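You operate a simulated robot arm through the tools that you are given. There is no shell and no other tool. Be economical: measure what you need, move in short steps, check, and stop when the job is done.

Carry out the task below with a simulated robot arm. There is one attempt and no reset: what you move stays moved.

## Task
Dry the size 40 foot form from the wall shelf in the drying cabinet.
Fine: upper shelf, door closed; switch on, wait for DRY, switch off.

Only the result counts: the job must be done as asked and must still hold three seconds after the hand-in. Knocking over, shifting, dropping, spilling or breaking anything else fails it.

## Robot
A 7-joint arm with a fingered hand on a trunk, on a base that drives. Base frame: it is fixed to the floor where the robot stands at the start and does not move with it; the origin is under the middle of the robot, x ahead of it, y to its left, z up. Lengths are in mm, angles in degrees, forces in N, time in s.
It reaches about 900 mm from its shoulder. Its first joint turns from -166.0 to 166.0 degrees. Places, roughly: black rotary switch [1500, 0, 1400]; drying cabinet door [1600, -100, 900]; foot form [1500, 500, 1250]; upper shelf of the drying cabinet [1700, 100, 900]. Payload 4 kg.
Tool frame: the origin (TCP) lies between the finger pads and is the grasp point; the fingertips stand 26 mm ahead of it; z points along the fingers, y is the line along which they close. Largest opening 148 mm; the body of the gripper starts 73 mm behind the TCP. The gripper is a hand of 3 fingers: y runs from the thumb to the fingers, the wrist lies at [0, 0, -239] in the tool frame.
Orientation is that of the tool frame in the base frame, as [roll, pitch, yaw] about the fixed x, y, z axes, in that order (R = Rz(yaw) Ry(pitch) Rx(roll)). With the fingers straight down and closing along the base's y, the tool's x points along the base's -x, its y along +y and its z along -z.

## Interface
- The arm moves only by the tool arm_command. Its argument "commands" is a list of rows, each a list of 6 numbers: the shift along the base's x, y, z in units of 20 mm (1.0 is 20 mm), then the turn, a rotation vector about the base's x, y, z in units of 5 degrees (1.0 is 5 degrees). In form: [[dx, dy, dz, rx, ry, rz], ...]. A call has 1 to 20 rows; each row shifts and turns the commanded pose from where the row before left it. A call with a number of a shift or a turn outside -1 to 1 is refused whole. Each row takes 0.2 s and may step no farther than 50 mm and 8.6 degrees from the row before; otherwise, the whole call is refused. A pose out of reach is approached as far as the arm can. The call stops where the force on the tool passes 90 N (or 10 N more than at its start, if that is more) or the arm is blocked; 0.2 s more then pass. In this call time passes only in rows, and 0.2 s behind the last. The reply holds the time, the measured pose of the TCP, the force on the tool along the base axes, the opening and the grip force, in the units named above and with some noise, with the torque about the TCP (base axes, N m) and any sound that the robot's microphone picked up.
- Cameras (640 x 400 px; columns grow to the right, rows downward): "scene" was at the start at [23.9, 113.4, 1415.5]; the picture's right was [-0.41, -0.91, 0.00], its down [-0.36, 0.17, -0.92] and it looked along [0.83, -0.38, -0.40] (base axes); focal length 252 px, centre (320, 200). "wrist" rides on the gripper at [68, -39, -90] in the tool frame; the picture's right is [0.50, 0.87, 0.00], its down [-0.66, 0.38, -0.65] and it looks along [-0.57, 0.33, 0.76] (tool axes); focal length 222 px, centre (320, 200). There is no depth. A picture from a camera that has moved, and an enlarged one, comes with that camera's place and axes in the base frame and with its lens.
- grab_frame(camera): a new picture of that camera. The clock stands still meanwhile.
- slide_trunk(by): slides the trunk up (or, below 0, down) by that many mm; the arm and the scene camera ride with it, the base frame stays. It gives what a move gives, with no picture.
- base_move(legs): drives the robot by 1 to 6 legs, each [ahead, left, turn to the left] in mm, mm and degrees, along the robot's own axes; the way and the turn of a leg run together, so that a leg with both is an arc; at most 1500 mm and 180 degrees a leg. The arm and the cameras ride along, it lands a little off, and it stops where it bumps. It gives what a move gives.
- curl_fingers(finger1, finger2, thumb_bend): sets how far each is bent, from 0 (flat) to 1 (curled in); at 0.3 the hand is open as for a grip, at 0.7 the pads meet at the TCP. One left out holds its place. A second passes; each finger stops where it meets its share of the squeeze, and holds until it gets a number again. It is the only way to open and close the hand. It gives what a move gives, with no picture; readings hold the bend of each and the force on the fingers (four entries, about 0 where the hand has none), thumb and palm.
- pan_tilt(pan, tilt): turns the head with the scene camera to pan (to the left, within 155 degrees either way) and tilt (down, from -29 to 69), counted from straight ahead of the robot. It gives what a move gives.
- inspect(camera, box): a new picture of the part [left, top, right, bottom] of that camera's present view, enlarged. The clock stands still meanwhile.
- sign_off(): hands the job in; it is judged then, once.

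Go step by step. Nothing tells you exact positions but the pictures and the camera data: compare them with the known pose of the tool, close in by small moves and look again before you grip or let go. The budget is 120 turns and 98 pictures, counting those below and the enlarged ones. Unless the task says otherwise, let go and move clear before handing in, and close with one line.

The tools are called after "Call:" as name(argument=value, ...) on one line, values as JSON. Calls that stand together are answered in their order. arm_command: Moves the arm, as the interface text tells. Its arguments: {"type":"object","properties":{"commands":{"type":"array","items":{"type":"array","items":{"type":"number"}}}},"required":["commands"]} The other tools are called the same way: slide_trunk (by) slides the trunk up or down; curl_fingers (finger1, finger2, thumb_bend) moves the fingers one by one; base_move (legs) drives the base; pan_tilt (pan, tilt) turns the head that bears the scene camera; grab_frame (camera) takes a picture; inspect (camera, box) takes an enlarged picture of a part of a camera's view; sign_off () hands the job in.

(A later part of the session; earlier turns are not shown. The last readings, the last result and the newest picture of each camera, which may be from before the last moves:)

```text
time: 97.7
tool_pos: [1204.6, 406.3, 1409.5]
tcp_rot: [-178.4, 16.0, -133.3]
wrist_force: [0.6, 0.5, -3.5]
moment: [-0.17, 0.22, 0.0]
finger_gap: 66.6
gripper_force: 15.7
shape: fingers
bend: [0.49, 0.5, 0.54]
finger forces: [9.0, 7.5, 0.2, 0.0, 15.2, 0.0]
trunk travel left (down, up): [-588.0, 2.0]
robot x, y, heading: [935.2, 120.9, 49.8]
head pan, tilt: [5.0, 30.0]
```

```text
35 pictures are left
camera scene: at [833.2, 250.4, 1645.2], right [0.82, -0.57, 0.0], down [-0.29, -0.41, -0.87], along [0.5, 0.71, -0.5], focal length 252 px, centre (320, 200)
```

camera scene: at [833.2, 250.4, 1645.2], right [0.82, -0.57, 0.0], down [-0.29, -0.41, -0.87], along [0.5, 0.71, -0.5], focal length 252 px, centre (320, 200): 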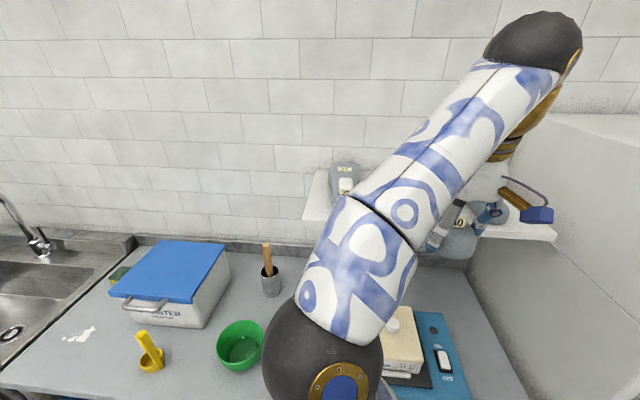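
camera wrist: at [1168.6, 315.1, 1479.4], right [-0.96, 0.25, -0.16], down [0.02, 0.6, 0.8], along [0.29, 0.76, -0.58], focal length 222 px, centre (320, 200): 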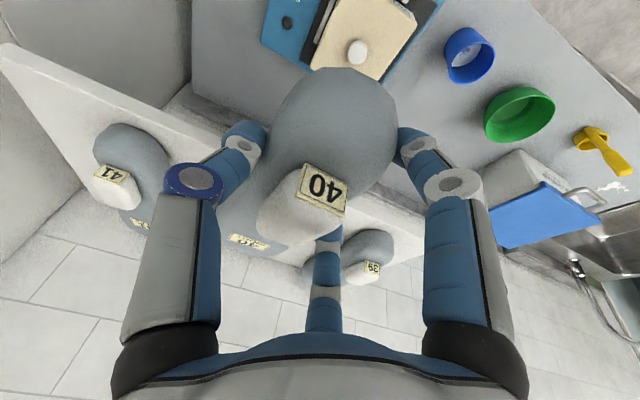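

Back away from the bench and slide right to face the cabinet.

Call:
base_move(legs=[[-390, 0, 0.2], [0, -570, 0]])

Call:
slide_trunk(by=-330)

Call:
pan_tilt(pan=-10, tilt=20)

Call:
grab_frame(camera="scene")

Call:
grab_frame(camera="wrist")

```text
time: 103.1
tool_pos: [1394.9, -263.1, 1409.0]
tcp_rot: [-178.4, 16.0, -132.9]
wrist_force: [0.3, 0.0, -3.0]
moment: [-0.19, 0.24, 0.0]
finger_gap: 66.8
gripper_force: 16.0
shape: fingers
bend: [0.49, 0.5, 0.54]
finger forces: [9.1, 7.4, 0.0, 0.0, 15.2, 0.0]
trunk travel left (down, up): [-588.0, 2.0]
robot x, y, heading: [1130.6, -547.1, 50.5]
head pan, tilt: [5.0, 30.0]
```

```text
time: 106.3
tool_pos: [1394.1, -262.8, 1079.9]
tcp_rot: [-178.4, 15.9, -132.8]
wrist_force: [-1.3, 0.0, -3.3]
moment: [-0.2, 0.24, -0.02]
finger_gap: 66.6
gripper_force: 16.0
shape: fingers
bend: [0.49, 0.5, 0.54]
finger forces: [9.0, 7.4, 0.0, 0.0, 15.2, 0.0]
trunk travel left (down, up): [-258.0, 332.0]
robot x, y, heading: [1127.0, -546.7, 50.4]
head pan, tilt: [5.0, 30.0]
```

```text
time: 107.1
tool_pos: [1393.9, -263.0, 1079.8]
tcp_rot: [-178.4, 16.1, -132.9]
wrist_force: [0.5, 1.1, -2.6]
moment: [-0.23, 0.25, 0.01]
finger_gap: 66.5
gripper_force: 15.5
shape: fingers
bend: [0.49, 0.5, 0.54]
finger forces: [9.0, 7.4, 0.1, 0.1, 15.2, 0.0]
trunk travel left (down, up): [-258.0, 332.0]
robot x, y, heading: [1128.8, -547.2, 50.6]
head pan, tilt: [-10.0, 20.0]
```

```text
34 pictures are left
camera scene: at [1043.6, -436.6, 1331.2], right [0.65, -0.76, 0.0], down [-0.26, -0.22, -0.94], along [0.71, 0.61, -0.34], focal length 252 px, centre (320, 200)
```

scene: 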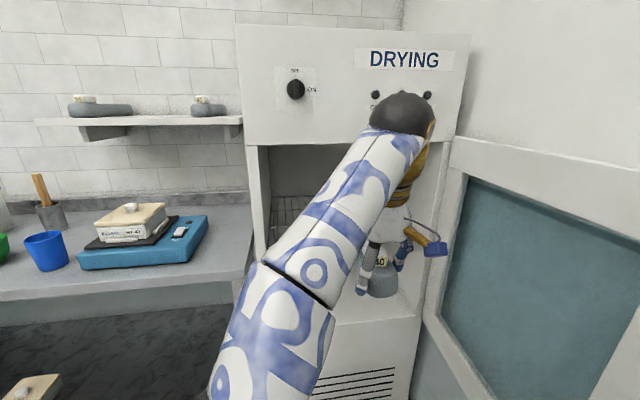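

```text
33 pictures are left
camera wrist: at [1358.9, -354.9, 1149.4], right [-0.96, 0.24, -0.16], down [0.02, 0.6, 0.8], along [0.29, 0.76, -0.58], focal length 222 px, centre (320, 200)
```

wrist: 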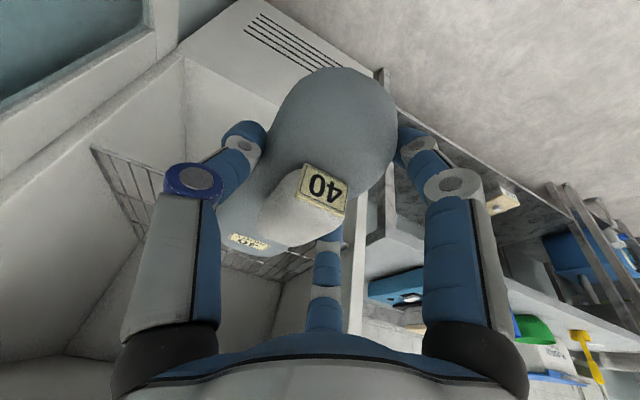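

The form faces the open cabinet at a good lateral position. I'll lower to just above rack height and move in, watching the top panel clearance.

Call:
arm_command(commands=[[0, 0, -0.8, 0, 0, 0.5], [0, 0, -0.8, 0, 0, 0.5], [0, 0, -0.8, 0, 0, 0], [0, 0, -0.8, 0, 0, 0]])

Call:
base_move(legs=[[120, 0, 0]])

Call:
arm_command(commands=[[0.643, 0.766, 0, 0, 0, 0], [0.643, 0.766, 0, 0, 0, 0], [0.643, 0.766, 0, 0, 0, 0], [0.643, 0.766, 0, 0, 0, 0], [0.643, 0.766, 0, 0, 0, 0]])

Call:
grab_frame(camera="scene")

Call:
grab_frame(camera="wrist")

```text
time: 108.1
tool_pos: [1394.3, -262.7, 1016.7]
tcp_rot: [-178.3, 16.0, -127.7]
wrist_force: [-0.8, -1.3, -3.1]
moment: [-0.26, 0.19, -0.01]
finger_gap: 66.9
gripper_force: 15.6
shape: fingers
bend: [0.49, 0.51, 0.54]
finger forces: [9.1, 7.5, 0.0, 0.1, 15.1, 0.1]
trunk travel left (down, up): [-258.0, 332.0]
robot x, y, heading: [1127.8, -546.6, 50.5]
head pan, tilt: [-10.0, 20.0]
```

```text
time: 109.3
tool_pos: [1468.3, -169.7, 1015.9]
tcp_rot: [-178.4, 16.0, -127.6]
wrist_force: [0.1, 0.2, -3.6]
moment: [-0.19, 0.18, 0.02]
finger_gap: 66.6
gripper_force: 16.2
shape: fingers
bend: [0.49, 0.51, 0.54]
finger forces: [9.0, 7.5, 0.0, 0.0, 15.1, 0.0]
trunk travel left (down, up): [-258.0, 332.0]
robot x, y, heading: [1206.3, -456.2, 50.7]
head pan, tilt: [-10.0, 20.0]
```

```text
time: 110.5
tool_pos: [1531.4, -92.7, 1017.6]
tcp_rot: [-178.4, 16.0, -127.6]
wrist_force: [0.3, -0.6, -3.5]
moment: [-0.22, 0.19, -0.01]
finger_gap: 66.7
gripper_force: 15.4
shape: fingers
bend: [0.49, 0.51, 0.54]
finger forces: [9.0, 7.4, 0.0, 0.0, 15.2, 0.1]
trunk travel left (down, up): [-258.0, 332.0]
robot x, y, heading: [1202.6, -452.1, 50.7]
head pan, tilt: [-10.0, 20.0]
```

```text
32 pictures are left
camera scene: at [1119.4, -344.2, 1331.2], right [0.65, -0.76, 0.0], down [-0.26, -0.22, -0.94], along [0.71, 0.61, -0.34], focal length 252 px, centre (320, 200)
```

scene: 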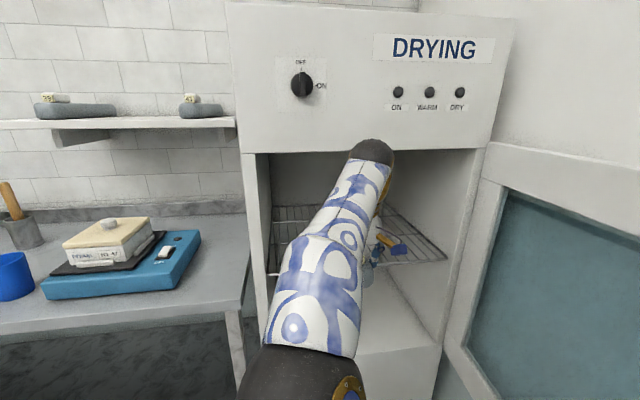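

```text
31 pictures are left
camera wrist: at [1505.3, -186.3, 1086.6], right [-0.98, 0.15, -0.16], down [-0.04, 0.6, 0.8], along [0.22, 0.79, -0.58], focal length 222 px, centre (320, 200)
```

wrist: 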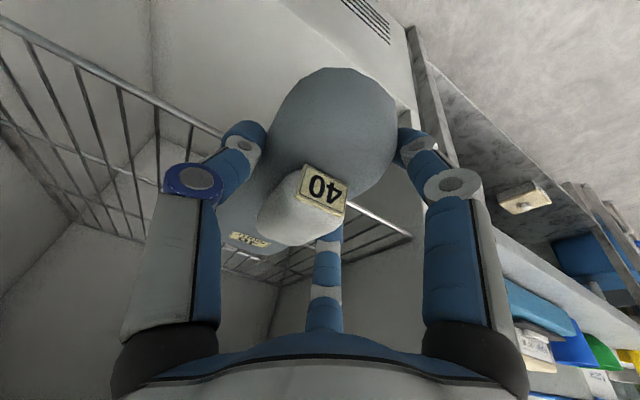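

Call:
arm_command(commands=[[0.643, 0.766, -0.25, 0, 0, 0], [0.643, 0.766, -0.25, 0, 0, 0], [0.643, 0.766, -0.25, 0, 0, 0], [0.643, 0.766, -0.25, 0, 0, 0]])

Call:
grab_frame(camera="scene")

Call:
grab_frame(camera="wrist")

```text
time: 111.5
tool_pos: [1584.1, -32.8, 995.9]
tcp_rot: [-178.4, 16.0, -127.6]
wrist_force: [0.2, 0.5, -1.7]
moment: [0.21, -0.08, -0.02]
finger_gap: 66.7
gripper_force: 15.8
shape: fingers
bend: [0.49, 0.5, 0.54]
finger forces: [8.2, 7.5, 0.1, 0.0, 15.4, 0.0]
trunk travel left (down, up): [-258.0, 332.0]
robot x, y, heading: [1202.3, -448.4, 50.7]
head pan, tilt: [-10.0, 20.0]
```

```text
30 pictures are left
camera scene: at [1119.3, -344.4, 1331.3], right [0.65, -0.76, 0.0], down [-0.26, -0.22, -0.94], along [0.71, 0.61, -0.34], focal length 252 px, centre (320, 200)
```

scene: 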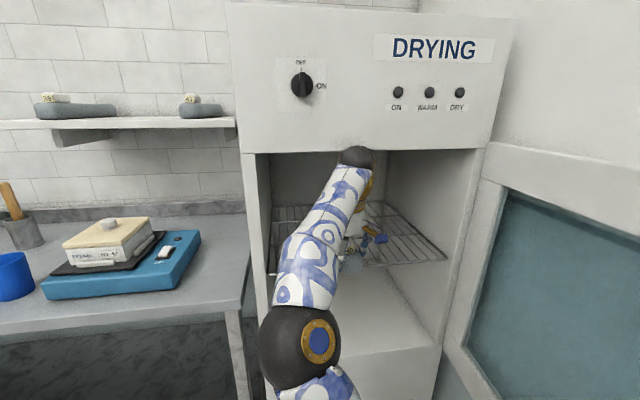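

```text
29 pictures are left
camera wrist: at [1557.4, -126.8, 1065.5], right [-0.98, 0.15, -0.16], down [-0.04, 0.6, 0.8], along [0.22, 0.79, -0.58], focal length 222 px, centre (320, 200)
```

wrist: 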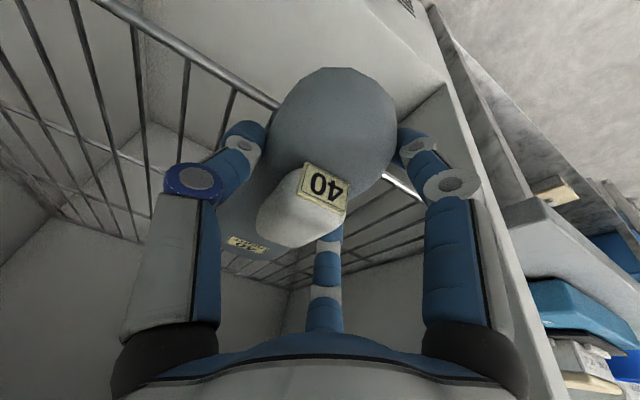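

The toe already touches the rack lightly. Lower in small steps until the weight is carried.

Call:
arm_command(commands=[[0.1, 0.12, -0.25, 0, 0, 0]])

Call:
arm_command(commands=[[0, 0, -0.2, 0, 0, 0]])

```text
time: 111.9
tool_pos: [1586.1, -30.1, 990.9]
tcp_rot: [-178.4, 16.1, -127.6]
wrist_force: [0.5, -0.4, 0.3]
moment: [0.23, -0.16, 0.04]
finger_gap: 66.4
gripper_force: 15.9
shape: fingers
bend: [0.49, 0.5, 0.54]
finger forces: [7.9, 8.0, 0.1, 0.1, 15.6, 0.0]
trunk travel left (down, up): [-258.0, 332.0]
robot x, y, heading: [1203.4, -455.2, 50.7]
head pan, tilt: [-10.0, 20.0]
```

```text
time: 112.3
tool_pos: [1586.4, -29.9, 988.5]
tcp_rot: [-178.5, 16.1, -127.6]
wrist_force: [-0.7, -0.4, -0.3]
moment: [0.27, -0.12, -0.01]
finger_gap: 66.4
gripper_force: 16.4
shape: fingers
bend: [0.49, 0.51, 0.54]
finger forces: [8.2, 7.8, 0.0, 0.0, 15.9, 0.1]
trunk travel left (down, up): [-258.0, 332.0]
robot x, y, heading: [1201.6, -453.2, 50.8]
head pan, tilt: [-10.0, 20.0]
```

Call:
arm_command(commands=[[0, 0, -0.25, 0, 0, 0]])

Call:
arm_command(commands=[[0, 0, -0.25, 0, 0, 0]])

Call:
inspect(camera="scene", box=[260, 190, 460, 315])

```text
time: 112.7
tool_pos: [1584.5, -30.0, 983.7]
tcp_rot: [-178.4, 16.0, -127.6]
wrist_force: [-0.6, -0.7, -0.5]
moment: [0.28, -0.2, -0.05]
finger_gap: 66.5
gripper_force: 15.7
shape: fingers
bend: [0.49, 0.51, 0.54]
finger forces: [8.2, 7.6, 0.0, 0.1, 15.8, 0.0]
trunk travel left (down, up): [-258.0, 332.0]
robot x, y, heading: [1205.6, -451.8, 50.6]
head pan, tilt: [-10.0, 20.0]
```

```text
time: 113.1
tool_pos: [1584.8, -29.5, 978.4]
tcp_rot: [-178.4, 16.1, -127.6]
wrist_force: [0.5, -0.3, 9.5]
moment: [0.19, -0.22, 0.02]
finger_gap: 66.3
gripper_force: 16.3
shape: fingers
bend: [0.49, 0.51, 0.54]
finger forces: [8.5, 7.9, 0.0, 0.1, 16.1, 0.0]
trunk travel left (down, up): [-258.0, 332.0]
robot x, y, heading: [1204.1, -456.8, 50.7]
head pan, tilt: [-10.0, 20.0]
```

```text
3.20 times, centred on (360, 252) of scene
camera zoom: at [1118.9, -344.9, 1331.5], right [0.65, -0.76, 0.0], down [-0.26, -0.22, -0.94], along [0.71, 0.61, -0.34], focal length 808 px, centre (192, 32)
```

zoom: 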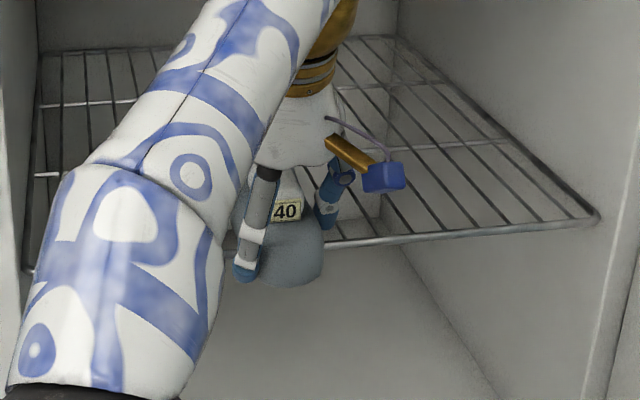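

The form now rests on the rack. Release, rise slightly and back out.

Call:
curl_fingers(finger1=0.38, finger2=0.38, thumb_bend=0.38)

Call:
arm_command(commands=[[0, 0, 0.5, 0, 0, 0], [-0.15, -0.18, 1, 0, 0, 0], [-0.15, -0.18, 1, 0, 0, 0], [-0.15, -0.18, 1, 0, 0, 0], [-0.643, -0.766, 0, 0, 0, 0], [-0.643, -0.766, 0, 0, 0, 0], [-0.643, -0.766, 0, 0, 0, 0], [-0.643, -0.766, 0, 0, 0, 0], [-0.643, -0.766, 0, 0, 0, 0], [-0.643, -0.766, 0, 0, 0, 0]])

Call:
grab_frame(camera="scene")

```text
time: 114.1
tool_pos: [1585.6, -29.6, 977.6]
tcp_rot: [-178.4, 16.0, -127.6]
wrist_force: [0.1, -0.3, 0.0]
moment: [0.01, 0.01, 0.04]
finger_gap: 101.1
gripper_force: 0.1
shape: fingers
bend: [0.38, 0.38, 0.38]
finger forces: [0.0, 0.0, 0.0, 0.0, 0.0, 0.1]
trunk travel left (down, up): [-258.0, 332.0]
robot x, y, heading: [1204.5, -452.2, 50.7]
head pan, tilt: [-10.0, 20.0]
```

```text
time: 116.3
tool_pos: [1499.4, -131.0, 1047.3]
tcp_rot: [-178.4, 16.0, -127.6]
wrist_force: [0.1, 1.1, -0.1]
moment: [0.0, 0.01, 0.01]
finger_gap: 101.4
gripper_force: 0.1
shape: fingers
bend: [0.38, 0.38, 0.38]
finger forces: [0.1, 0.1, 0.0, 0.1, 0.1, 0.0]
trunk travel left (down, up): [-258.0, 332.0]
robot x, y, heading: [1200.7, -456.3, 50.6]
head pan, tilt: [-10.0, 20.0]
```

```text
27 pictures are left
camera scene: at [1119.4, -344.2, 1331.2], right [0.65, -0.76, 0.0], down [-0.26, -0.22, -0.94], along [0.71, 0.61, -0.34], focal length 252 px, centre (320, 200)
```

scene: 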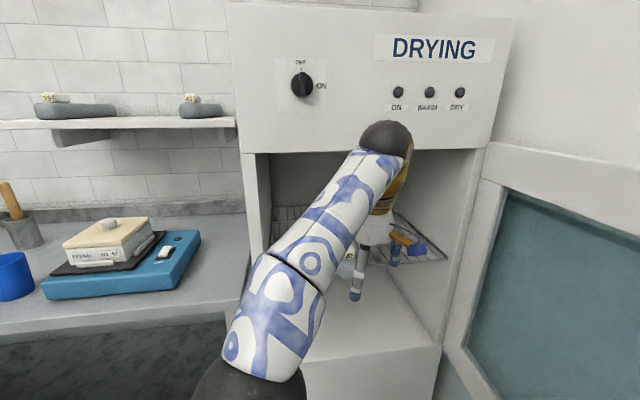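

Now turn the hand horizontal, fist it, to push the heel further in.

Call:
base_move(legs=[[-110, 0, 0]])

Call:
arm_command(commands=[[0, 0, -0.25, 0.766, -0.643, 0], [0, 0, -0.25, 0.766, -0.643, 0], [0, 0, -0.25, 0.766, -0.643, 0], [0, 0, -0.25, 0.766, -0.643, 0], [0, 0, -0.25, 0.766, -0.643, 0], [0, 0, -0.25, 0.766, -0.643, 0], [0, 0, -0.25, 0.766, -0.643, 0], [0, 0, -0.25, 0.766, -0.643, 0], [0, 0, -0.25, 0.766, -0.643, 0], [0, 0, -0.25, 0.766, -0.643, 0], [0, 0, -0.25, 0.766, -0.643, 0], [0, 0, -0.25, 0.766, -0.643, 0], [0, 0, -0.25, 0.766, -0.643, 0], [0, 0, -0.25, 0.766, -0.643, 0]])

Call:
curl_fingers(finger1=0.7, finger2=0.7, thumb_bend=0.7)

Call:
grab_frame(camera="scene")

Call:
grab_frame(camera="wrist")

```text
time: 117.5
tool_pos: [1429.1, -216.9, 1048.5]
tcp_rot: [-178.4, 16.0, -127.4]
wrist_force: [0.7, 0.5, -0.2]
moment: [-0.03, 0.02, -0.02]
finger_gap: 101.2
gripper_force: 0.1
shape: fingers
bend: [0.38, 0.38, 0.38]
finger forces: [0.0, 0.0, 0.0, 0.0, 0.1, 0.0]
trunk travel left (down, up): [-258.0, 332.0]
robot x, y, heading: [1131.3, -540.4, 51.1]
head pan, tilt: [-10.0, 20.0]
```

```text
time: 119.7
tool_pos: [1480.3, -277.3, 1000.1]
tcp_rot: [-173.8, 64.5, -136.0]
wrist_force: [1.2, 0.6, 0.2]
moment: [0.01, -0.01, -0.01]
finger_gap: 101.4
gripper_force: 0.0
shape: fingers
bend: [0.38, 0.38, 0.38]
finger forces: [0.0, 0.1, 0.0, 0.0, 0.1, 0.1]
trunk travel left (down, up): [-258.0, 332.0]
robot x, y, heading: [1134.4, -542.0, 50.9]
head pan, tilt: [-10.0, 20.0]
stopped in row 10: the arm was blocked; the commanded pose is now the measured one
```

```text
time: 120.7
tool_pos: [1481.5, -276.9, 1001.0]
tcp_rot: [-173.9, 64.6, -136.1]
wrist_force: [-0.1, 0.7, 0.2]
moment: [-0.03, 0.04, -0.03]
finger_gap: 0.1
gripper_force: 0.0
shape: fingers
bend: [0.69, 0.69, 0.7]
finger forces: [0.1, 0.1, 0.0, 0.0, 0.0, 0.1]
trunk travel left (down, up): [-258.0, 332.0]
robot x, y, heading: [1133.3, -540.4, 51.0]
head pan, tilt: [-10.0, 20.0]
```

```text
26 pictures are left
camera scene: at [1048.7, -430.6, 1331.2], right [0.65, -0.76, 0.0], down [-0.26, -0.22, -0.94], along [0.71, 0.61, -0.34], focal length 252 px, centre (320, 200)
```

scene: 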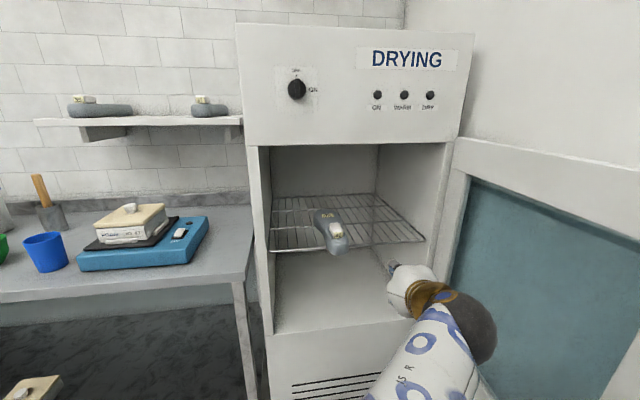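

```text
25 pictures are left
camera wrist: at [1418.4, -376.6, 980.9], right [-0.69, 0.53, -0.49], down [-0.5, 0.14, 0.85], along [0.52, 0.84, 0.17], focal length 222 px, centre (320, 200)
```

wrist: 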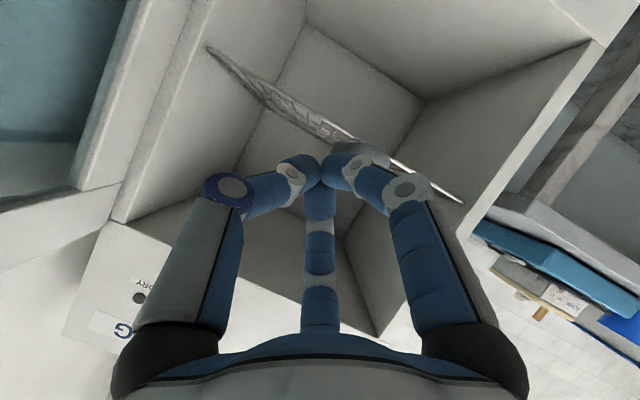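

The form sits well on the rack, heel overhanging the front. The hand is close to horizontal already; I'll line it up behind the heel, then push gently.

Call:
base_move(legs=[[0, 80, -0.8], [110, 0, 0]])

Call:
arm_command(commands=[[0, 0, -0.6, 0, 0, 0], [0, 0, -0.6, 0, 0, 0]])

Call:
grab_frame(camera="scene")

Call:
grab_frame(camera="wrist")

```text
time: 122.6
tool_pos: [1494.3, -145.7, 1000.7]
tcp_rot: [-173.9, 64.5, -136.9]
wrist_force: [-0.4, 0.4, -0.6]
moment: [-0.02, -0.02, 0.02]
finger_gap: 0.5
gripper_force: 0.0
shape: fingers
bend: [0.69, 0.69, 0.7]
finger forces: [0.0, 0.0, 0.0, 0.0, 0.0, 0.0]
trunk travel left (down, up): [-258.0, 332.0]
robot x, y, heading: [1143.7, -408.7, 49.7]
head pan, tilt: [-10.0, 20.0]
```

```text
time: 123.4
tool_pos: [1511.1, -175.8, 981.0]
tcp_rot: [-171.9, 65.1, -140.8]
wrist_force: [0.3, 0.8, -0.3]
moment: [0.02, -0.04, 0.0]
finger_gap: 0.2
gripper_force: 0.1
shape: fingers
bend: [0.69, 0.69, 0.7]
finger forces: [0.0, 0.0, 0.0, 0.0, 0.1, 0.1]
trunk travel left (down, up): [-258.0, 332.0]
robot x, y, heading: [1143.1, -404.7, 50.2]
head pan, tilt: [-10.0, 20.0]
stopped in row 2: the arm was blocked; the commanded pose is now the measured one
```

```text
24 pictures are left
camera scene: at [1060.7, -295.1, 1331.2], right [0.64, -0.77, 0.0], down [-0.26, -0.22, -0.94], along [0.72, 0.6, -0.34], focal length 252 px, centre (320, 200)
```

scene: 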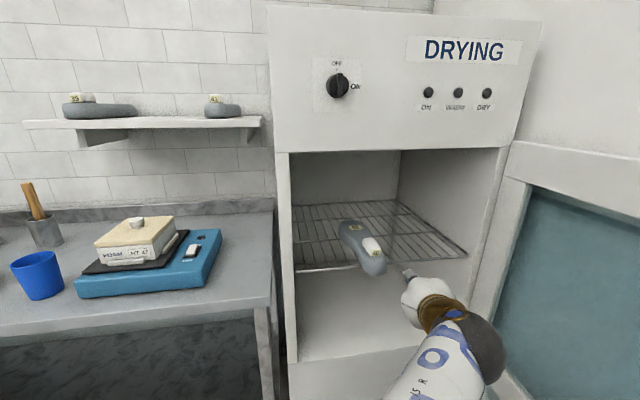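

```text
23 pictures are left
camera wrist: at [1438.6, -269.1, 960.2], right [-0.62, 0.6, -0.51], down [-0.5, 0.2, 0.84], along [0.61, 0.77, 0.18], focal length 222 px, centre (320, 200)
```

wrist: 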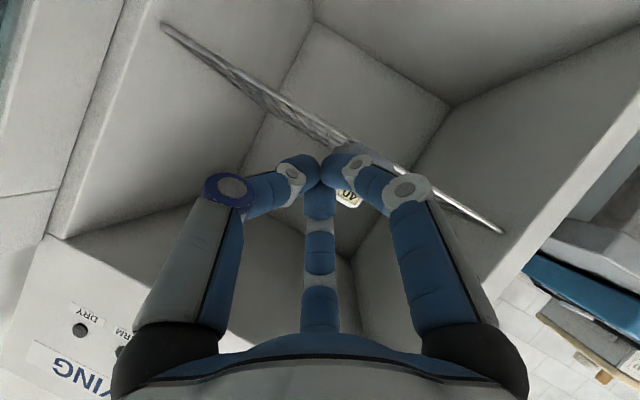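

Use the base and trunk for fine alignment: left 38, down 8, then forward to touch the heel.

Call:
slide_trunk(by=-8)

Call:
base_move(legs=[[0, 40, 0], [75, 0, 0]])

Call:
inspect(camera="scene", box=[270, 180, 510, 330])

Call:
grab_frame(camera="wrist")

```text
time: 123.9
tool_pos: [1511.8, -176.1, 974.0]
tcp_rot: [-171.8, 65.0, -140.7]
wrist_force: [0.5, 0.0, 0.1]
moment: [-0.01, 0.03, -0.02]
finger_gap: 0.5
gripper_force: 0.0
shape: fingers
bend: [0.69, 0.69, 0.7]
finger forces: [0.0, 0.0, 0.0, 0.0, 0.0, 0.1]
trunk travel left (down, up): [-250.0, 340.0]
robot x, y, heading: [1143.1, -408.3, 50.0]
head pan, tilt: [-10.0, 20.0]
```

```text
time: 125.5
tool_pos: [1529.9, -92.3, 972.6]
tcp_rot: [-171.8, 65.2, -140.9]
wrist_force: [0.4, 0.0, 0.0]
moment: [0.02, -0.01, 0.03]
finger_gap: 0.2
gripper_force: 0.1
shape: fingers
bend: [0.69, 0.69, 0.7]
finger forces: [0.1, 0.1, 0.0, 0.1, 0.0, 0.1]
trunk travel left (down, up): [-250.0, 340.0]
robot x, y, heading: [1163.6, -322.6, 49.9]
head pan, tilt: [-10.0, 20.0]
```

```text
2.67 times, centred on (390, 255) of scene
camera zoom: at [1079.2, -210.7, 1323.2], right [0.64, -0.77, 0.0], down [-0.26, -0.22, -0.94], along [0.72, 0.6, -0.34], focal length 673 px, centre (133, 53)
```

zoom: 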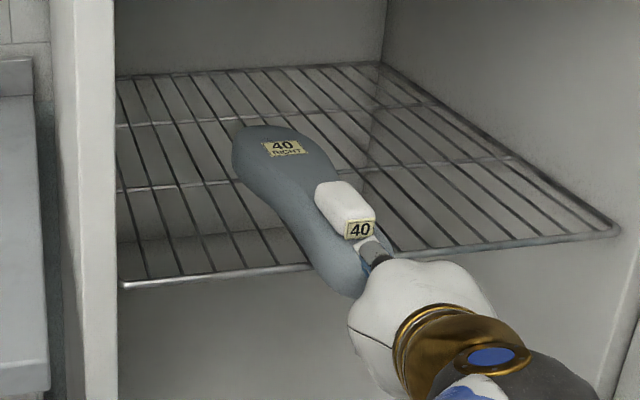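

```text
21 pictures are left
camera wrist: at [1457.0, -185.1, 952.4], right [-0.62, 0.6, -0.51], down [-0.5, 0.2, 0.84], along [0.61, 0.77, 0.18], focal length 222 px, centre (320, 200)
```

wrist: 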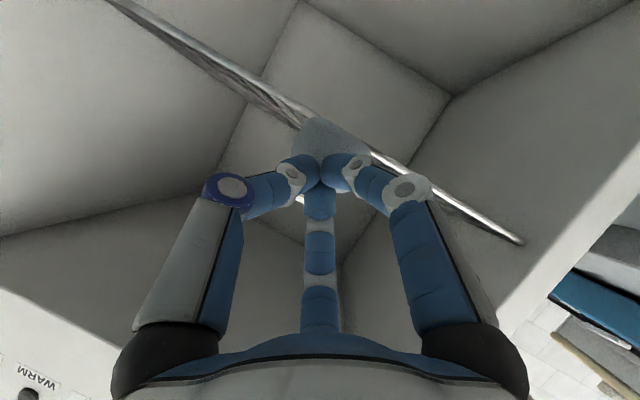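

The fist is right behind the heel. Push in gently.

Call:
base_move(legs=[[75, 0, 0]])

Call:
inspect(camera="scene", box=[270, 180, 510, 330])

```text
time: 126.5
tool_pos: [1577.1, -36.0, 972.8]
tcp_rot: [-171.8, 65.2, -140.8]
wrist_force: [-0.6, 0.2, 0.0]
moment: [0.01, 0.02, 0.0]
finger_gap: 0.3
gripper_force: 0.1
shape: fingers
bend: [0.69, 0.7, 0.7]
finger forces: [0.1, 0.1, 0.1, 0.1, 0.0, 0.0]
trunk travel left (down, up): [-250.0, 340.0]
robot x, y, heading: [1209.0, -264.3, 50.1]
head pan, tilt: [-10.0, 20.0]
```

```text
2.67 times, centred on (390, 255) of scene
camera zoom: at [1126.5, -154.2, 1323.2], right [0.64, -0.77, 0.0], down [-0.26, -0.22, -0.94], along [0.72, 0.6, -0.34], focal length 673 px, centre (133, 53)
```

zoom: 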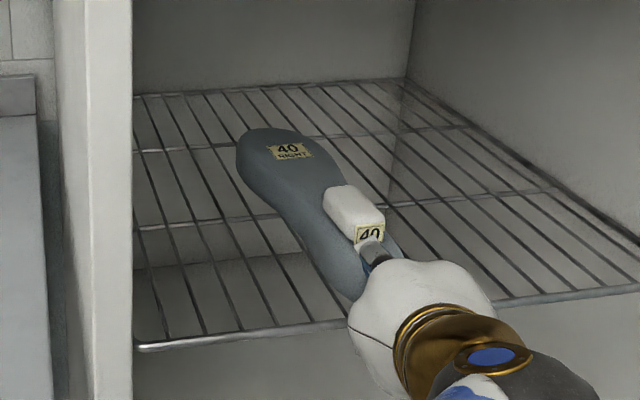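

Call:
base_move(legs=[[60, 0, 0]])

Call:
base_move(legs=[[-250, 0, 0]])

Call:
grab_frame(camera="scene")

```text
time: 127.5
tool_pos: [1616.2, 10.4, 973.6]
tcp_rot: [-171.8, 65.1, -140.8]
wrist_force: [-0.7, 0.4, -0.5]
moment: [0.0, -0.03, 0.03]
finger_gap: 0.3
gripper_force: 0.0
shape: fingers
bend: [0.69, 0.7, 0.7]
finger forces: [0.1, 0.0, 0.0, 0.1, 0.0, 0.0]
trunk travel left (down, up): [-250.0, 340.0]
robot x, y, heading: [1246.9, -219.1, 49.8]
head pan, tilt: [-10.0, 20.0]
```

```text
time: 129.3
tool_pos: [1453.7, -177.2, 973.8]
tcp_rot: [-171.7, 65.1, -140.3]
wrist_force: [0.7, 0.2, -0.2]
moment: [0.01, -0.02, 0.03]
finger_gap: 0.2
gripper_force: 0.1
shape: fingers
bend: [0.69, 0.7, 0.7]
finger forces: [0.0, 0.0, 0.0, 0.0, 0.0, 0.1]
trunk travel left (down, up): [-250.0, 340.0]
robot x, y, heading: [1085.0, -411.0, 50.3]
head pan, tilt: [-10.0, 20.0]
```

```text
19 pictures are left
camera scene: at [1005.4, -299.9, 1323.2], right [0.65, -0.76, 0.0], down [-0.26, -0.22, -0.94], along [0.71, 0.61, -0.34], focal length 252 px, centre (320, 200)
```

scene: 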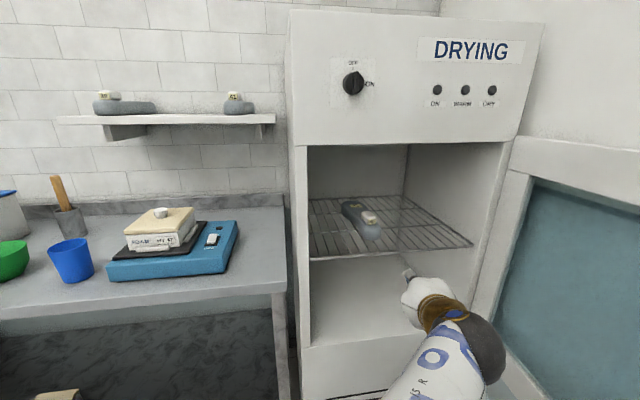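

The form is fully on the upper shelf. Now the door: look at its free edge.

Call:
pan_tilt(pan=-50, tilt=25)

Call:
grab_frame(camera="scene")

```text
time: 130.3
tool_pos: [1455.6, -178.8, 973.2]
tcp_rot: [-171.7, 65.1, -140.2]
wrist_force: [-0.1, 0.1, 0.8]
moment: [-0.03, -0.01, 0.01]
finger_gap: 0.3
gripper_force: 0.1
shape: fingers
bend: [0.69, 0.7, 0.7]
finger forces: [0.1, 0.0, 0.0, 0.0, 0.0, 0.0]
trunk travel left (down, up): [-250.0, 340.0]
robot x, y, heading: [1092.2, -407.4, 50.6]
head pan, tilt: [-50.0, 25.0]
```

```text
18 pictures are left
camera scene: at [1026.6, -359.6, 1315.1], right [0.01, -1.0, 0.0], down [-0.42, 0.0, -0.91], along [0.91, 0.01, -0.42], focal length 252 px, centre (320, 200)
```

scene: 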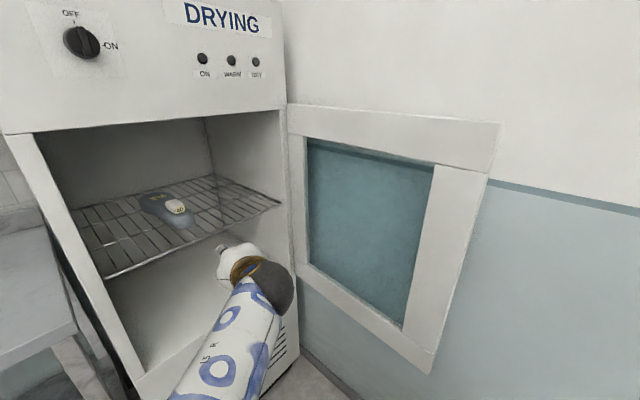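

The door is ~90° open with the free edge near z-range 700–1250. I'll move back, raise the hand above the handle's height, open it, and straddle the edge to draw it closed.

Call:
base_move(legs=[[-470, 0, -0.5], [0, -170, 0]])

Call:
slide_trunk(by=165)

Call:
arm_command(commands=[[0.3, -0.25, 0, 0.766, -0.643, 0], [0.3, -0.25, 0, 0.766, -0.643, 0], [0.3, -0.25, 0, 0.766, -0.643, 0], [0.3, -0.25, 0, 0.766, -0.643, 0], [0.3, -0.25, 0, 0.766, -0.643, 0], [0.3, -0.25, 0, 0, 0, 0.9], [0.3, -0.25, 0, 0, 0, 0.9]])

Call:
curl_fingers(finger1=0.3, finger2=0.3, thumb_bend=0.4)

Call:
grab_frame(camera="wrist")

Call:
grab_frame(camera="scene")

```text
time: 134.2
tool_pos: [1297.4, -644.9, 973.5]
tcp_rot: [-171.7, 65.1, -140.5]
wrist_force: [0.0, 0.5, 0.8]
moment: [0.02, 0.02, -0.05]
finger_gap: 0.4
gripper_force: 0.1
shape: fingers
bend: [0.69, 0.7, 0.7]
finger forces: [0.0, 0.1, 0.0, 0.0, 0.0, 0.0]
trunk travel left (down, up): [-250.0, 340.0]
robot x, y, heading: [929.3, -878.1, 50.4]
head pan, tilt: [-50.0, 25.0]
```

```text
time: 136.1
tool_pos: [1297.3, -645.8, 1137.8]
tcp_rot: [-171.7, 65.1, -140.4]
wrist_force: [0.8, 0.3, 0.4]
moment: [-0.02, -0.02, 0.04]
finger_gap: 0.5
gripper_force: 0.2
shape: fingers
bend: [0.69, 0.7, 0.7]
finger forces: [0.0, 0.0, 0.0, 0.1, 0.0, 0.1]
trunk travel left (down, up): [-415.0, 175.0]
robot x, y, heading: [933.9, -879.2, 50.5]
head pan, tilt: [-50.0, 25.0]
```

```text
time: 136.6
tool_pos: [1332.7, -732.0, 1144.6]
tcp_rot: [-172.9, 73.5, -154.6]
wrist_force: [-0.6, 0.9, 0.7]
moment: [-0.01, 0.01, -0.02]
finger_gap: 0.3
gripper_force: 0.1
shape: fingers
bend: [0.69, 0.7, 0.7]
finger forces: [0.0, 0.0, 0.0, 0.0, 0.1, 0.0]
trunk travel left (down, up): [-415.0, 175.0]
robot x, y, heading: [933.3, -874.1, 50.3]
head pan, tilt: [-50.0, 25.0]
stopped in row 2: the arm was blocked; the commanded pose is now the measured one
```

```text
time: 137.6
tool_pos: [1331.6, -732.4, 1145.4]
tcp_rot: [-173.0, 73.5, -154.6]
wrist_force: [0.4, -0.2, -0.1]
moment: [0.03, -0.03, -0.04]
finger_gap: 110.9
gripper_force: 0.0
shape: fingers
bend: [0.3, 0.3, 0.4]
finger forces: [0.1, 0.1, 0.0, 0.1, 0.1, 0.1]
trunk travel left (down, up): [-415.0, 175.0]
robot x, y, heading: [928.9, -876.5, 50.4]
head pan, tilt: [-50.0, 25.0]
```

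```text
17 pictures are left
camera wrist: at [1244.6, -805.5, 1106.9], right [-0.41, 0.76, -0.51], down [-0.55, 0.24, 0.8], along [0.73, 0.6, 0.32], focal length 222 px, centre (320, 200)
```

wrist: 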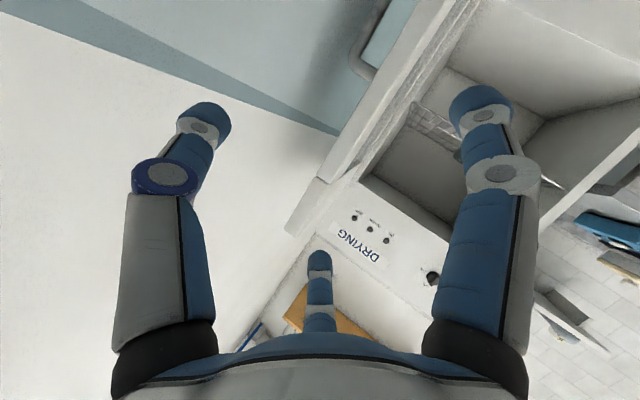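

```text
16 pictures are left
camera scene: at [867.5, -826.8, 1480.1], right [0.01, -1.0, 0.0], down [-0.42, 0.0, -0.91], along [0.91, 0.01, -0.42], focal length 252 px, centre (320, 200)
```

scene: 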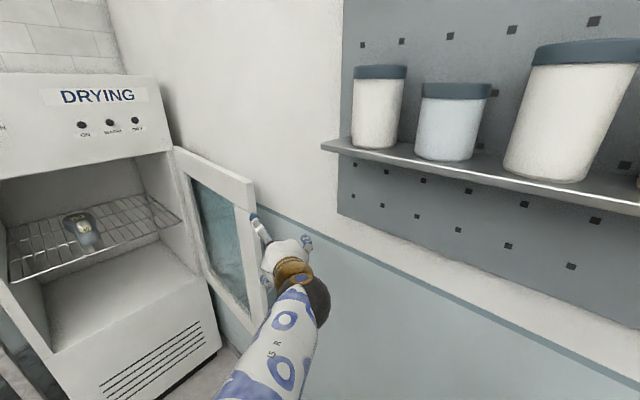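

The edge is near room position in line with the hand; advance partway along it and check.

Call:
curl_fingers(thumb_bend=0.45)

Call:
base_move(legs=[[105, -42, 0]])

Call:
grab_frame(camera="wrist")

Call:
inspect(camera="scene", box=[170, 130, 370, 330])

```text
time: 138.6
tool_pos: [1332.2, -732.7, 1144.5]
tcp_rot: [-172.9, 73.6, -154.5]
wrist_force: [0.8, 0.4, -0.4]
moment: [-0.02, 0.0, 0.02]
finger_gap: 103.7
gripper_force: 0.1
shape: fingers
bend: [0.3, 0.3, 0.45]
finger forces: [0.1, 0.1, 0.1, 0.1, 0.0, 0.0]
trunk travel left (down, up): [-415.0, 175.0]
robot x, y, heading: [927.7, -879.8, 50.5]
head pan, tilt: [-50.0, 25.0]
```

```text
time: 139.8
tool_pos: [1433.1, -675.5, 1144.4]
tcp_rot: [-173.0, 73.6, -154.5]
wrist_force: [-1.9, 1.4, 0.3]
moment: [-0.07, -0.1, 0.09]
finger_gap: 103.5
gripper_force: 0.6
shape: fingers
bend: [0.3, 0.29, 0.45]
finger forces: [0.0, 1.7, 0.0, 0.1, 0.1, 0.0]
trunk travel left (down, up): [-415.0, 175.0]
robot x, y, heading: [1030.8, -824.3, 50.3]
head pan, tilt: [-50.0, 25.0]
```

```text
15 pictures are left
camera wrist: at [1344.7, -749.1, 1107.0], right [-0.41, 0.76, -0.51], down [-0.55, 0.24, 0.8], along [0.73, 0.6, 0.32], focal length 222 px, centre (320, 200)
```

wrist: 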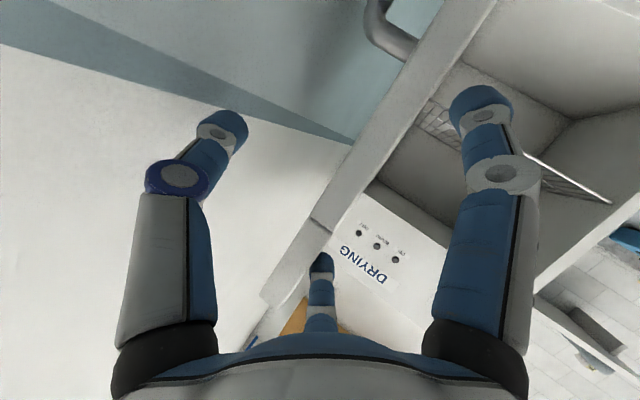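

```text
2.00 times, centred on (270, 230) of scene
camera zoom: at [967.6, -770.8, 1480.1], right [0.01, -1.0, 0.0], down [-0.42, 0.0, -0.91], along [0.91, 0.01, -0.42], focal length 505 px, centre (420, 140)
```

zoom: 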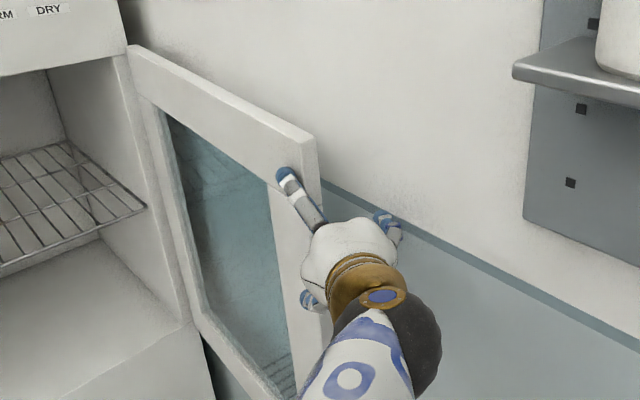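

The door edge lies between thumb and fingers. Go 50 mm deeper and close to grip the edge.

Call:
base_move(legs=[[55, 12, 0]])

Call:
curl_fingers(finger1=0.5, finger2=0.5, thumb_bend=0.65)

Call:
grab_frame(camera="wrist")

```text
time: 140.8
tool_pos: [1458.5, -625.7, 1143.7]
tcp_rot: [-172.9, 73.6, -154.4]
wrist_force: [0.7, 0.5, -1.0]
moment: [-0.02, -0.01, 0.01]
finger_gap: 103.4
gripper_force: 0.1
shape: fingers
bend: [0.3, 0.3, 0.45]
finger forces: [0.1, 0.0, 0.1, 0.0, 0.0, 0.1]
trunk travel left (down, up): [-415.0, 175.0]
robot x, y, heading: [1056.7, -772.5, 50.5]
head pan, tilt: [-50.0, 25.0]
```

```text
time: 141.8
tool_pos: [1458.0, -626.5, 1144.7]
tcp_rot: [-173.0, 73.6, -154.4]
wrist_force: [-0.7, -0.4, 0.4]
moment: [0.03, -0.1, 0.1]
finger_gap: 42.3
gripper_force: 2.5
shape: fingers
bend: [0.5, 0.48, 0.64]
finger forces: [0.0, 2.4, 0.1, 0.0, 2.4, 0.1]
trunk travel left (down, up): [-415.0, 175.0]
robot x, y, heading: [1056.1, -772.2, 50.7]
head pan, tilt: [-50.0, 25.0]
```

```text
13 pictures are left
camera wrist: at [1370.2, -698.7, 1107.1], right [-0.41, 0.76, -0.51], down [-0.55, 0.24, 0.8], along [0.73, 0.61, 0.32], focal length 222 px, centre (320, 200)
```

wrist: 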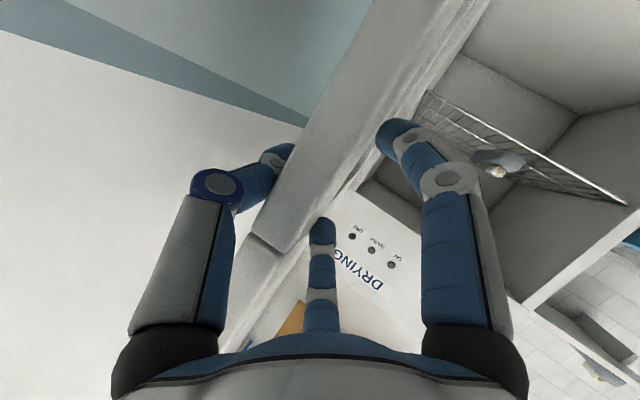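

Pinched. Now draw the door along its arc with the base.

Call:
base_move(legs=[[13, 94, 0], [29, 90, 0], [45, 84, 0]])

Call:
grab_frame(camera="scene")

```text
time: 144.4
tool_pos: [1306.1, -386.4, 1144.8]
tcp_rot: [-172.9, 73.6, -154.6]
wrist_force: [-1.1, 0.5, 0.1]
moment: [0.0, 0.04, -0.01]
finger_gap: 40.7
gripper_force: 0.1
shape: fingers
bend: [0.5, 0.5, 0.65]
finger forces: [0.3, 0.0, 0.0, 0.0, 0.1, 0.0]
trunk travel left (down, up): [-415.0, 175.0]
robot x, y, heading: [906.5, -532.1, 50.2]
head pan, tilt: [-50.0, 25.0]
```

```text
12 pictures are left
camera scene: at [841.7, -480.8, 1480.1], right [0.01, -1.0, 0.0], down [-0.42, 0.0, -0.91], along [0.91, 0.01, -0.42], focal length 252 px, centre (320, 200)
```

scene: 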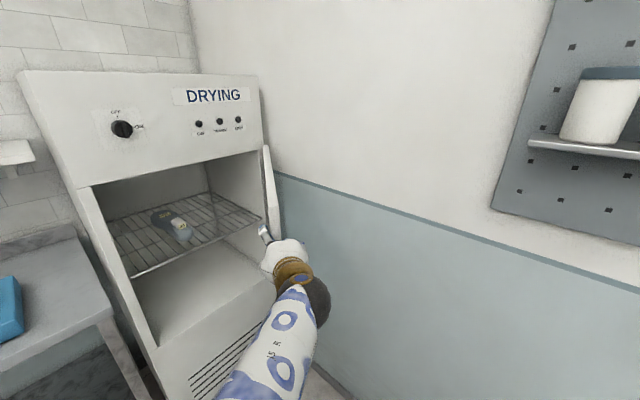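

Call:
base_move(legs=[[58, 74, 0], [70, 64, 0]])

Call:
grab_frame(camera="scene")

```text
time: 146.2
tool_pos: [1283.3, -202.2, 1143.4]
tcp_rot: [-172.9, 73.5, -154.6]
wrist_force: [2.9, 0.0, 0.8]
moment: [0.09, -0.07, -0.11]
finger_gap: 45.2
gripper_force: 2.6
shape: fingers
bend: [0.49, 0.5, 0.63]
finger forces: [2.4, 0.0, 0.1, 0.0, 2.9, 0.1]
trunk travel left (down, up): [-415.0, 175.0]
robot x, y, heading: [882.8, -345.2, 50.2]
head pan, tilt: [-50.0, 25.0]
```

```text
11 pictures are left
camera scene: at [819.2, -294.8, 1480.1], right [0.01, -1.0, 0.0], down [-0.42, 0.0, -0.91], along [0.91, 0.01, -0.42], focal length 252 px, centre (320, 200)
```

scene: 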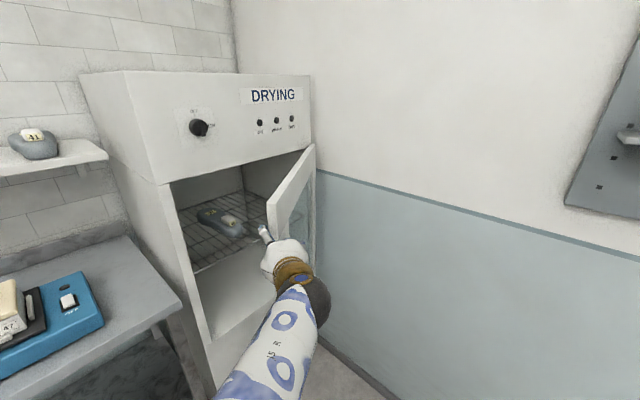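

Door is ~38° from closed. Release, back off, move to the outside face, and push it shut with the fist.

Call:
curl_fingers(finger1=0.25, finger2=0.25, thumb_bend=0.3)

Call:
base_move(legs=[[-160, 70, 0], [0, -270, 0]])

Call:
curl_fingers(finger1=0.7, finger2=0.7, thumb_bend=0.7)

Call:
grab_frame(camera="scene")

```text
time: 147.2
tool_pos: [1283.6, -200.8, 1143.8]
tcp_rot: [-172.9, 73.6, -154.7]
wrist_force: [0.5, 0.5, -0.2]
moment: [0.01, -0.03, 0.0]
finger_gap: 131.6
gripper_force: 0.1
shape: fingers
bend: [0.25, 0.25, 0.3]
finger forces: [0.0, 0.1, 0.0, 0.0, 0.0, 0.1]
trunk travel left (down, up): [-415.0, 175.0]
robot x, y, heading: [881.4, -345.0, 50.0]
head pan, tilt: [-50.0, 25.0]
```

```text
time: 150.2
tool_pos: [1330.7, -455.4, 1145.0]
tcp_rot: [-172.8, 73.6, -154.8]
wrist_force: [0.6, 0.0, -0.5]
moment: [0.0, 0.0, 0.0]
finger_gap: 131.4
gripper_force: 0.0
shape: fingers
bend: [0.25, 0.25, 0.3]
finger forces: [0.1, 0.0, 0.1, 0.0, 0.0, 0.0]
trunk travel left (down, up): [-415.0, 175.0]
robot x, y, heading: [927.8, -597.7, 50.0]
head pan, tilt: [-50.0, 25.0]
```

```text
time: 151.2
tool_pos: [1331.3, -454.6, 1144.5]
tcp_rot: [-172.9, 73.6, -154.8]
wrist_force: [-0.5, -1.3, -0.6]
moment: [-0.01, -0.01, -0.02]
finger_gap: 0.0
gripper_force: 0.1
shape: fingers
bend: [0.69, 0.69, 0.7]
finger forces: [0.0, 0.0, 0.1, 0.1, 0.0, 0.1]
trunk travel left (down, up): [-415.0, 175.0]
robot x, y, heading: [927.6, -594.8, 50.1]
head pan, tilt: [-50.0, 25.0]
```

```text
10 pictures are left
camera scene: at [866.7, -546.8, 1480.1], right [0.0, -1.0, 0.0], down [-0.42, 0.0, -0.91], along [0.91, 0.0, -0.42], focal length 252 px, centre (320, 200)
```

scene: 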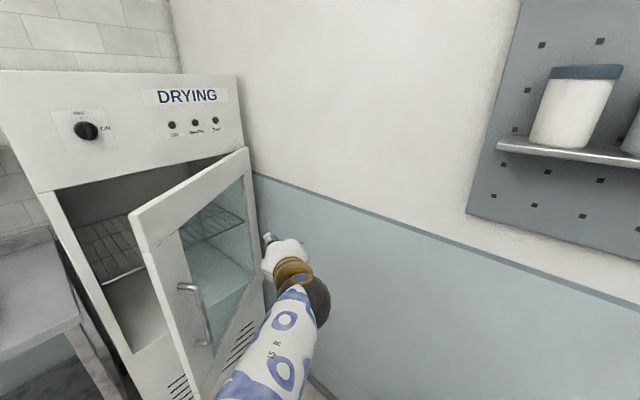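

Call:
slide_trunk(by=50)

Call:
base_move(legs=[[0, 130, 0], [250, 0, 0], [130, 0, 0]])

Call:
grab_frame(camera="scene")

```text
time: 152.1
tool_pos: [1332.2, -454.3, 1194.6]
tcp_rot: [-172.9, 73.7, -154.8]
wrist_force: [0.2, 0.5, -1.1]
moment: [0.03, -0.01, 0.01]
finger_gap: 0.1
gripper_force: 0.0
shape: fingers
bend: [0.69, 0.69, 0.7]
finger forces: [0.0, 0.0, 0.0, 0.0, 0.0, 0.0]
trunk travel left (down, up): [-465.0, 125.0]
robot x, y, heading: [929.4, -603.9, 50.2]
head pan, tilt: [-50.0, 25.0]
```

```text
time: 155.7
tool_pos: [1476.5, -82.7, 1193.9]
tcp_rot: [-173.0, 73.4, -155.0]
wrist_force: [0.0, -1.0, -0.3]
moment: [-0.02, 0.01, 0.02]
finger_gap: 0.4
gripper_force: 0.1
shape: fingers
bend: [0.7, 0.7, 0.7]
finger forces: [0.0, 0.0, 0.0, 0.0, 0.0, 0.0]
trunk travel left (down, up): [-465.0, 125.0]
robot x, y, heading: [1076.5, -225.3, 49.9]
head pan, tilt: [-50.0, 25.0]
```

```text
9 pictures are left
camera scene: at [1012.1, -172.9, 1530.1], right [0.0, -1.0, 0.0], down [-0.42, 0.0, -0.91], along [0.91, 0.0, -0.42], focal length 252 px, centre (320, 200)
```

scene: 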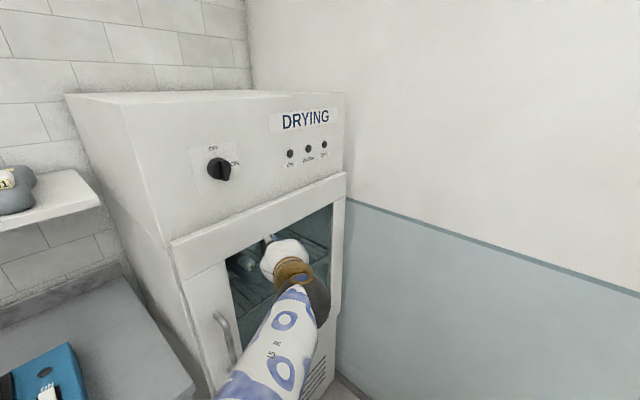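

Nearly closed; push on until the resistance rises.

Call:
base_move(legs=[[40, 0, 0]])

Call:
base_move(legs=[[25, 0, 0]])

Call:
base_move(legs=[[20, 0, 0]])

```text
time: 156.6
tool_pos: [1503.0, -52.5, 1195.4]
tcp_rot: [-172.9, 73.4, -155.1]
wrist_force: [0.3, 0.3, 0.1]
moment: [0.02, 0.02, 0.01]
finger_gap: 0.4
gripper_force: 0.0
shape: fingers
bend: [0.7, 0.7, 0.7]
finger forces: [0.0, 0.1, 0.1, 0.1, 0.0, 0.0]
trunk travel left (down, up): [-465.0, 125.0]
robot x, y, heading: [1103.2, -194.0, 49.8]
head pan, tilt: [-50.0, 25.0]
```

```text
time: 157.4
tool_pos: [1518.2, -37.9, 1195.4]
tcp_rot: [-173.1, 73.6, -155.4]
wrist_force: [-10.6, -12.2, -2.6]
moment: [-0.07, 0.12, -0.13]
finger_gap: 0.2
gripper_force: 11.8
shape: fingers
bend: [0.71, 0.72, 0.68]
finger forces: [9.3, 14.5, 0.0, 0.0, 0.0, 0.0]
trunk travel left (down, up): [-465.0, 125.0]
robot x, y, heading: [1116.1, -176.2, 49.9]
head pan, tilt: [-50.0, 25.0]
```

```text
time: 158.7
tool_pos: [1523.6, -35.5, 1195.9]
tcp_rot: [-173.5, 73.9, -157.4]
wrist_force: [-37.7, -27.0, 6.6]
moment: [-0.01, -0.16, -0.26]
finger_gap: 0.0
gripper_force: 33.3
shape: fingers
bend: [0.72, 0.74, 0.68]
finger forces: [17.7, 33.9, 0.0, 0.1, 15.4, 0.0]
trunk travel left (down, up): [-465.0, 125.0]
robot x, y, heading: [1127.6, -162.7, 49.5]
head pan, tilt: [-50.0, 25.0]
stopped in leg 1: the force on the tool passed its limit at 91 N (the readings are from after the stop); the commanded pose is now the measured one
```

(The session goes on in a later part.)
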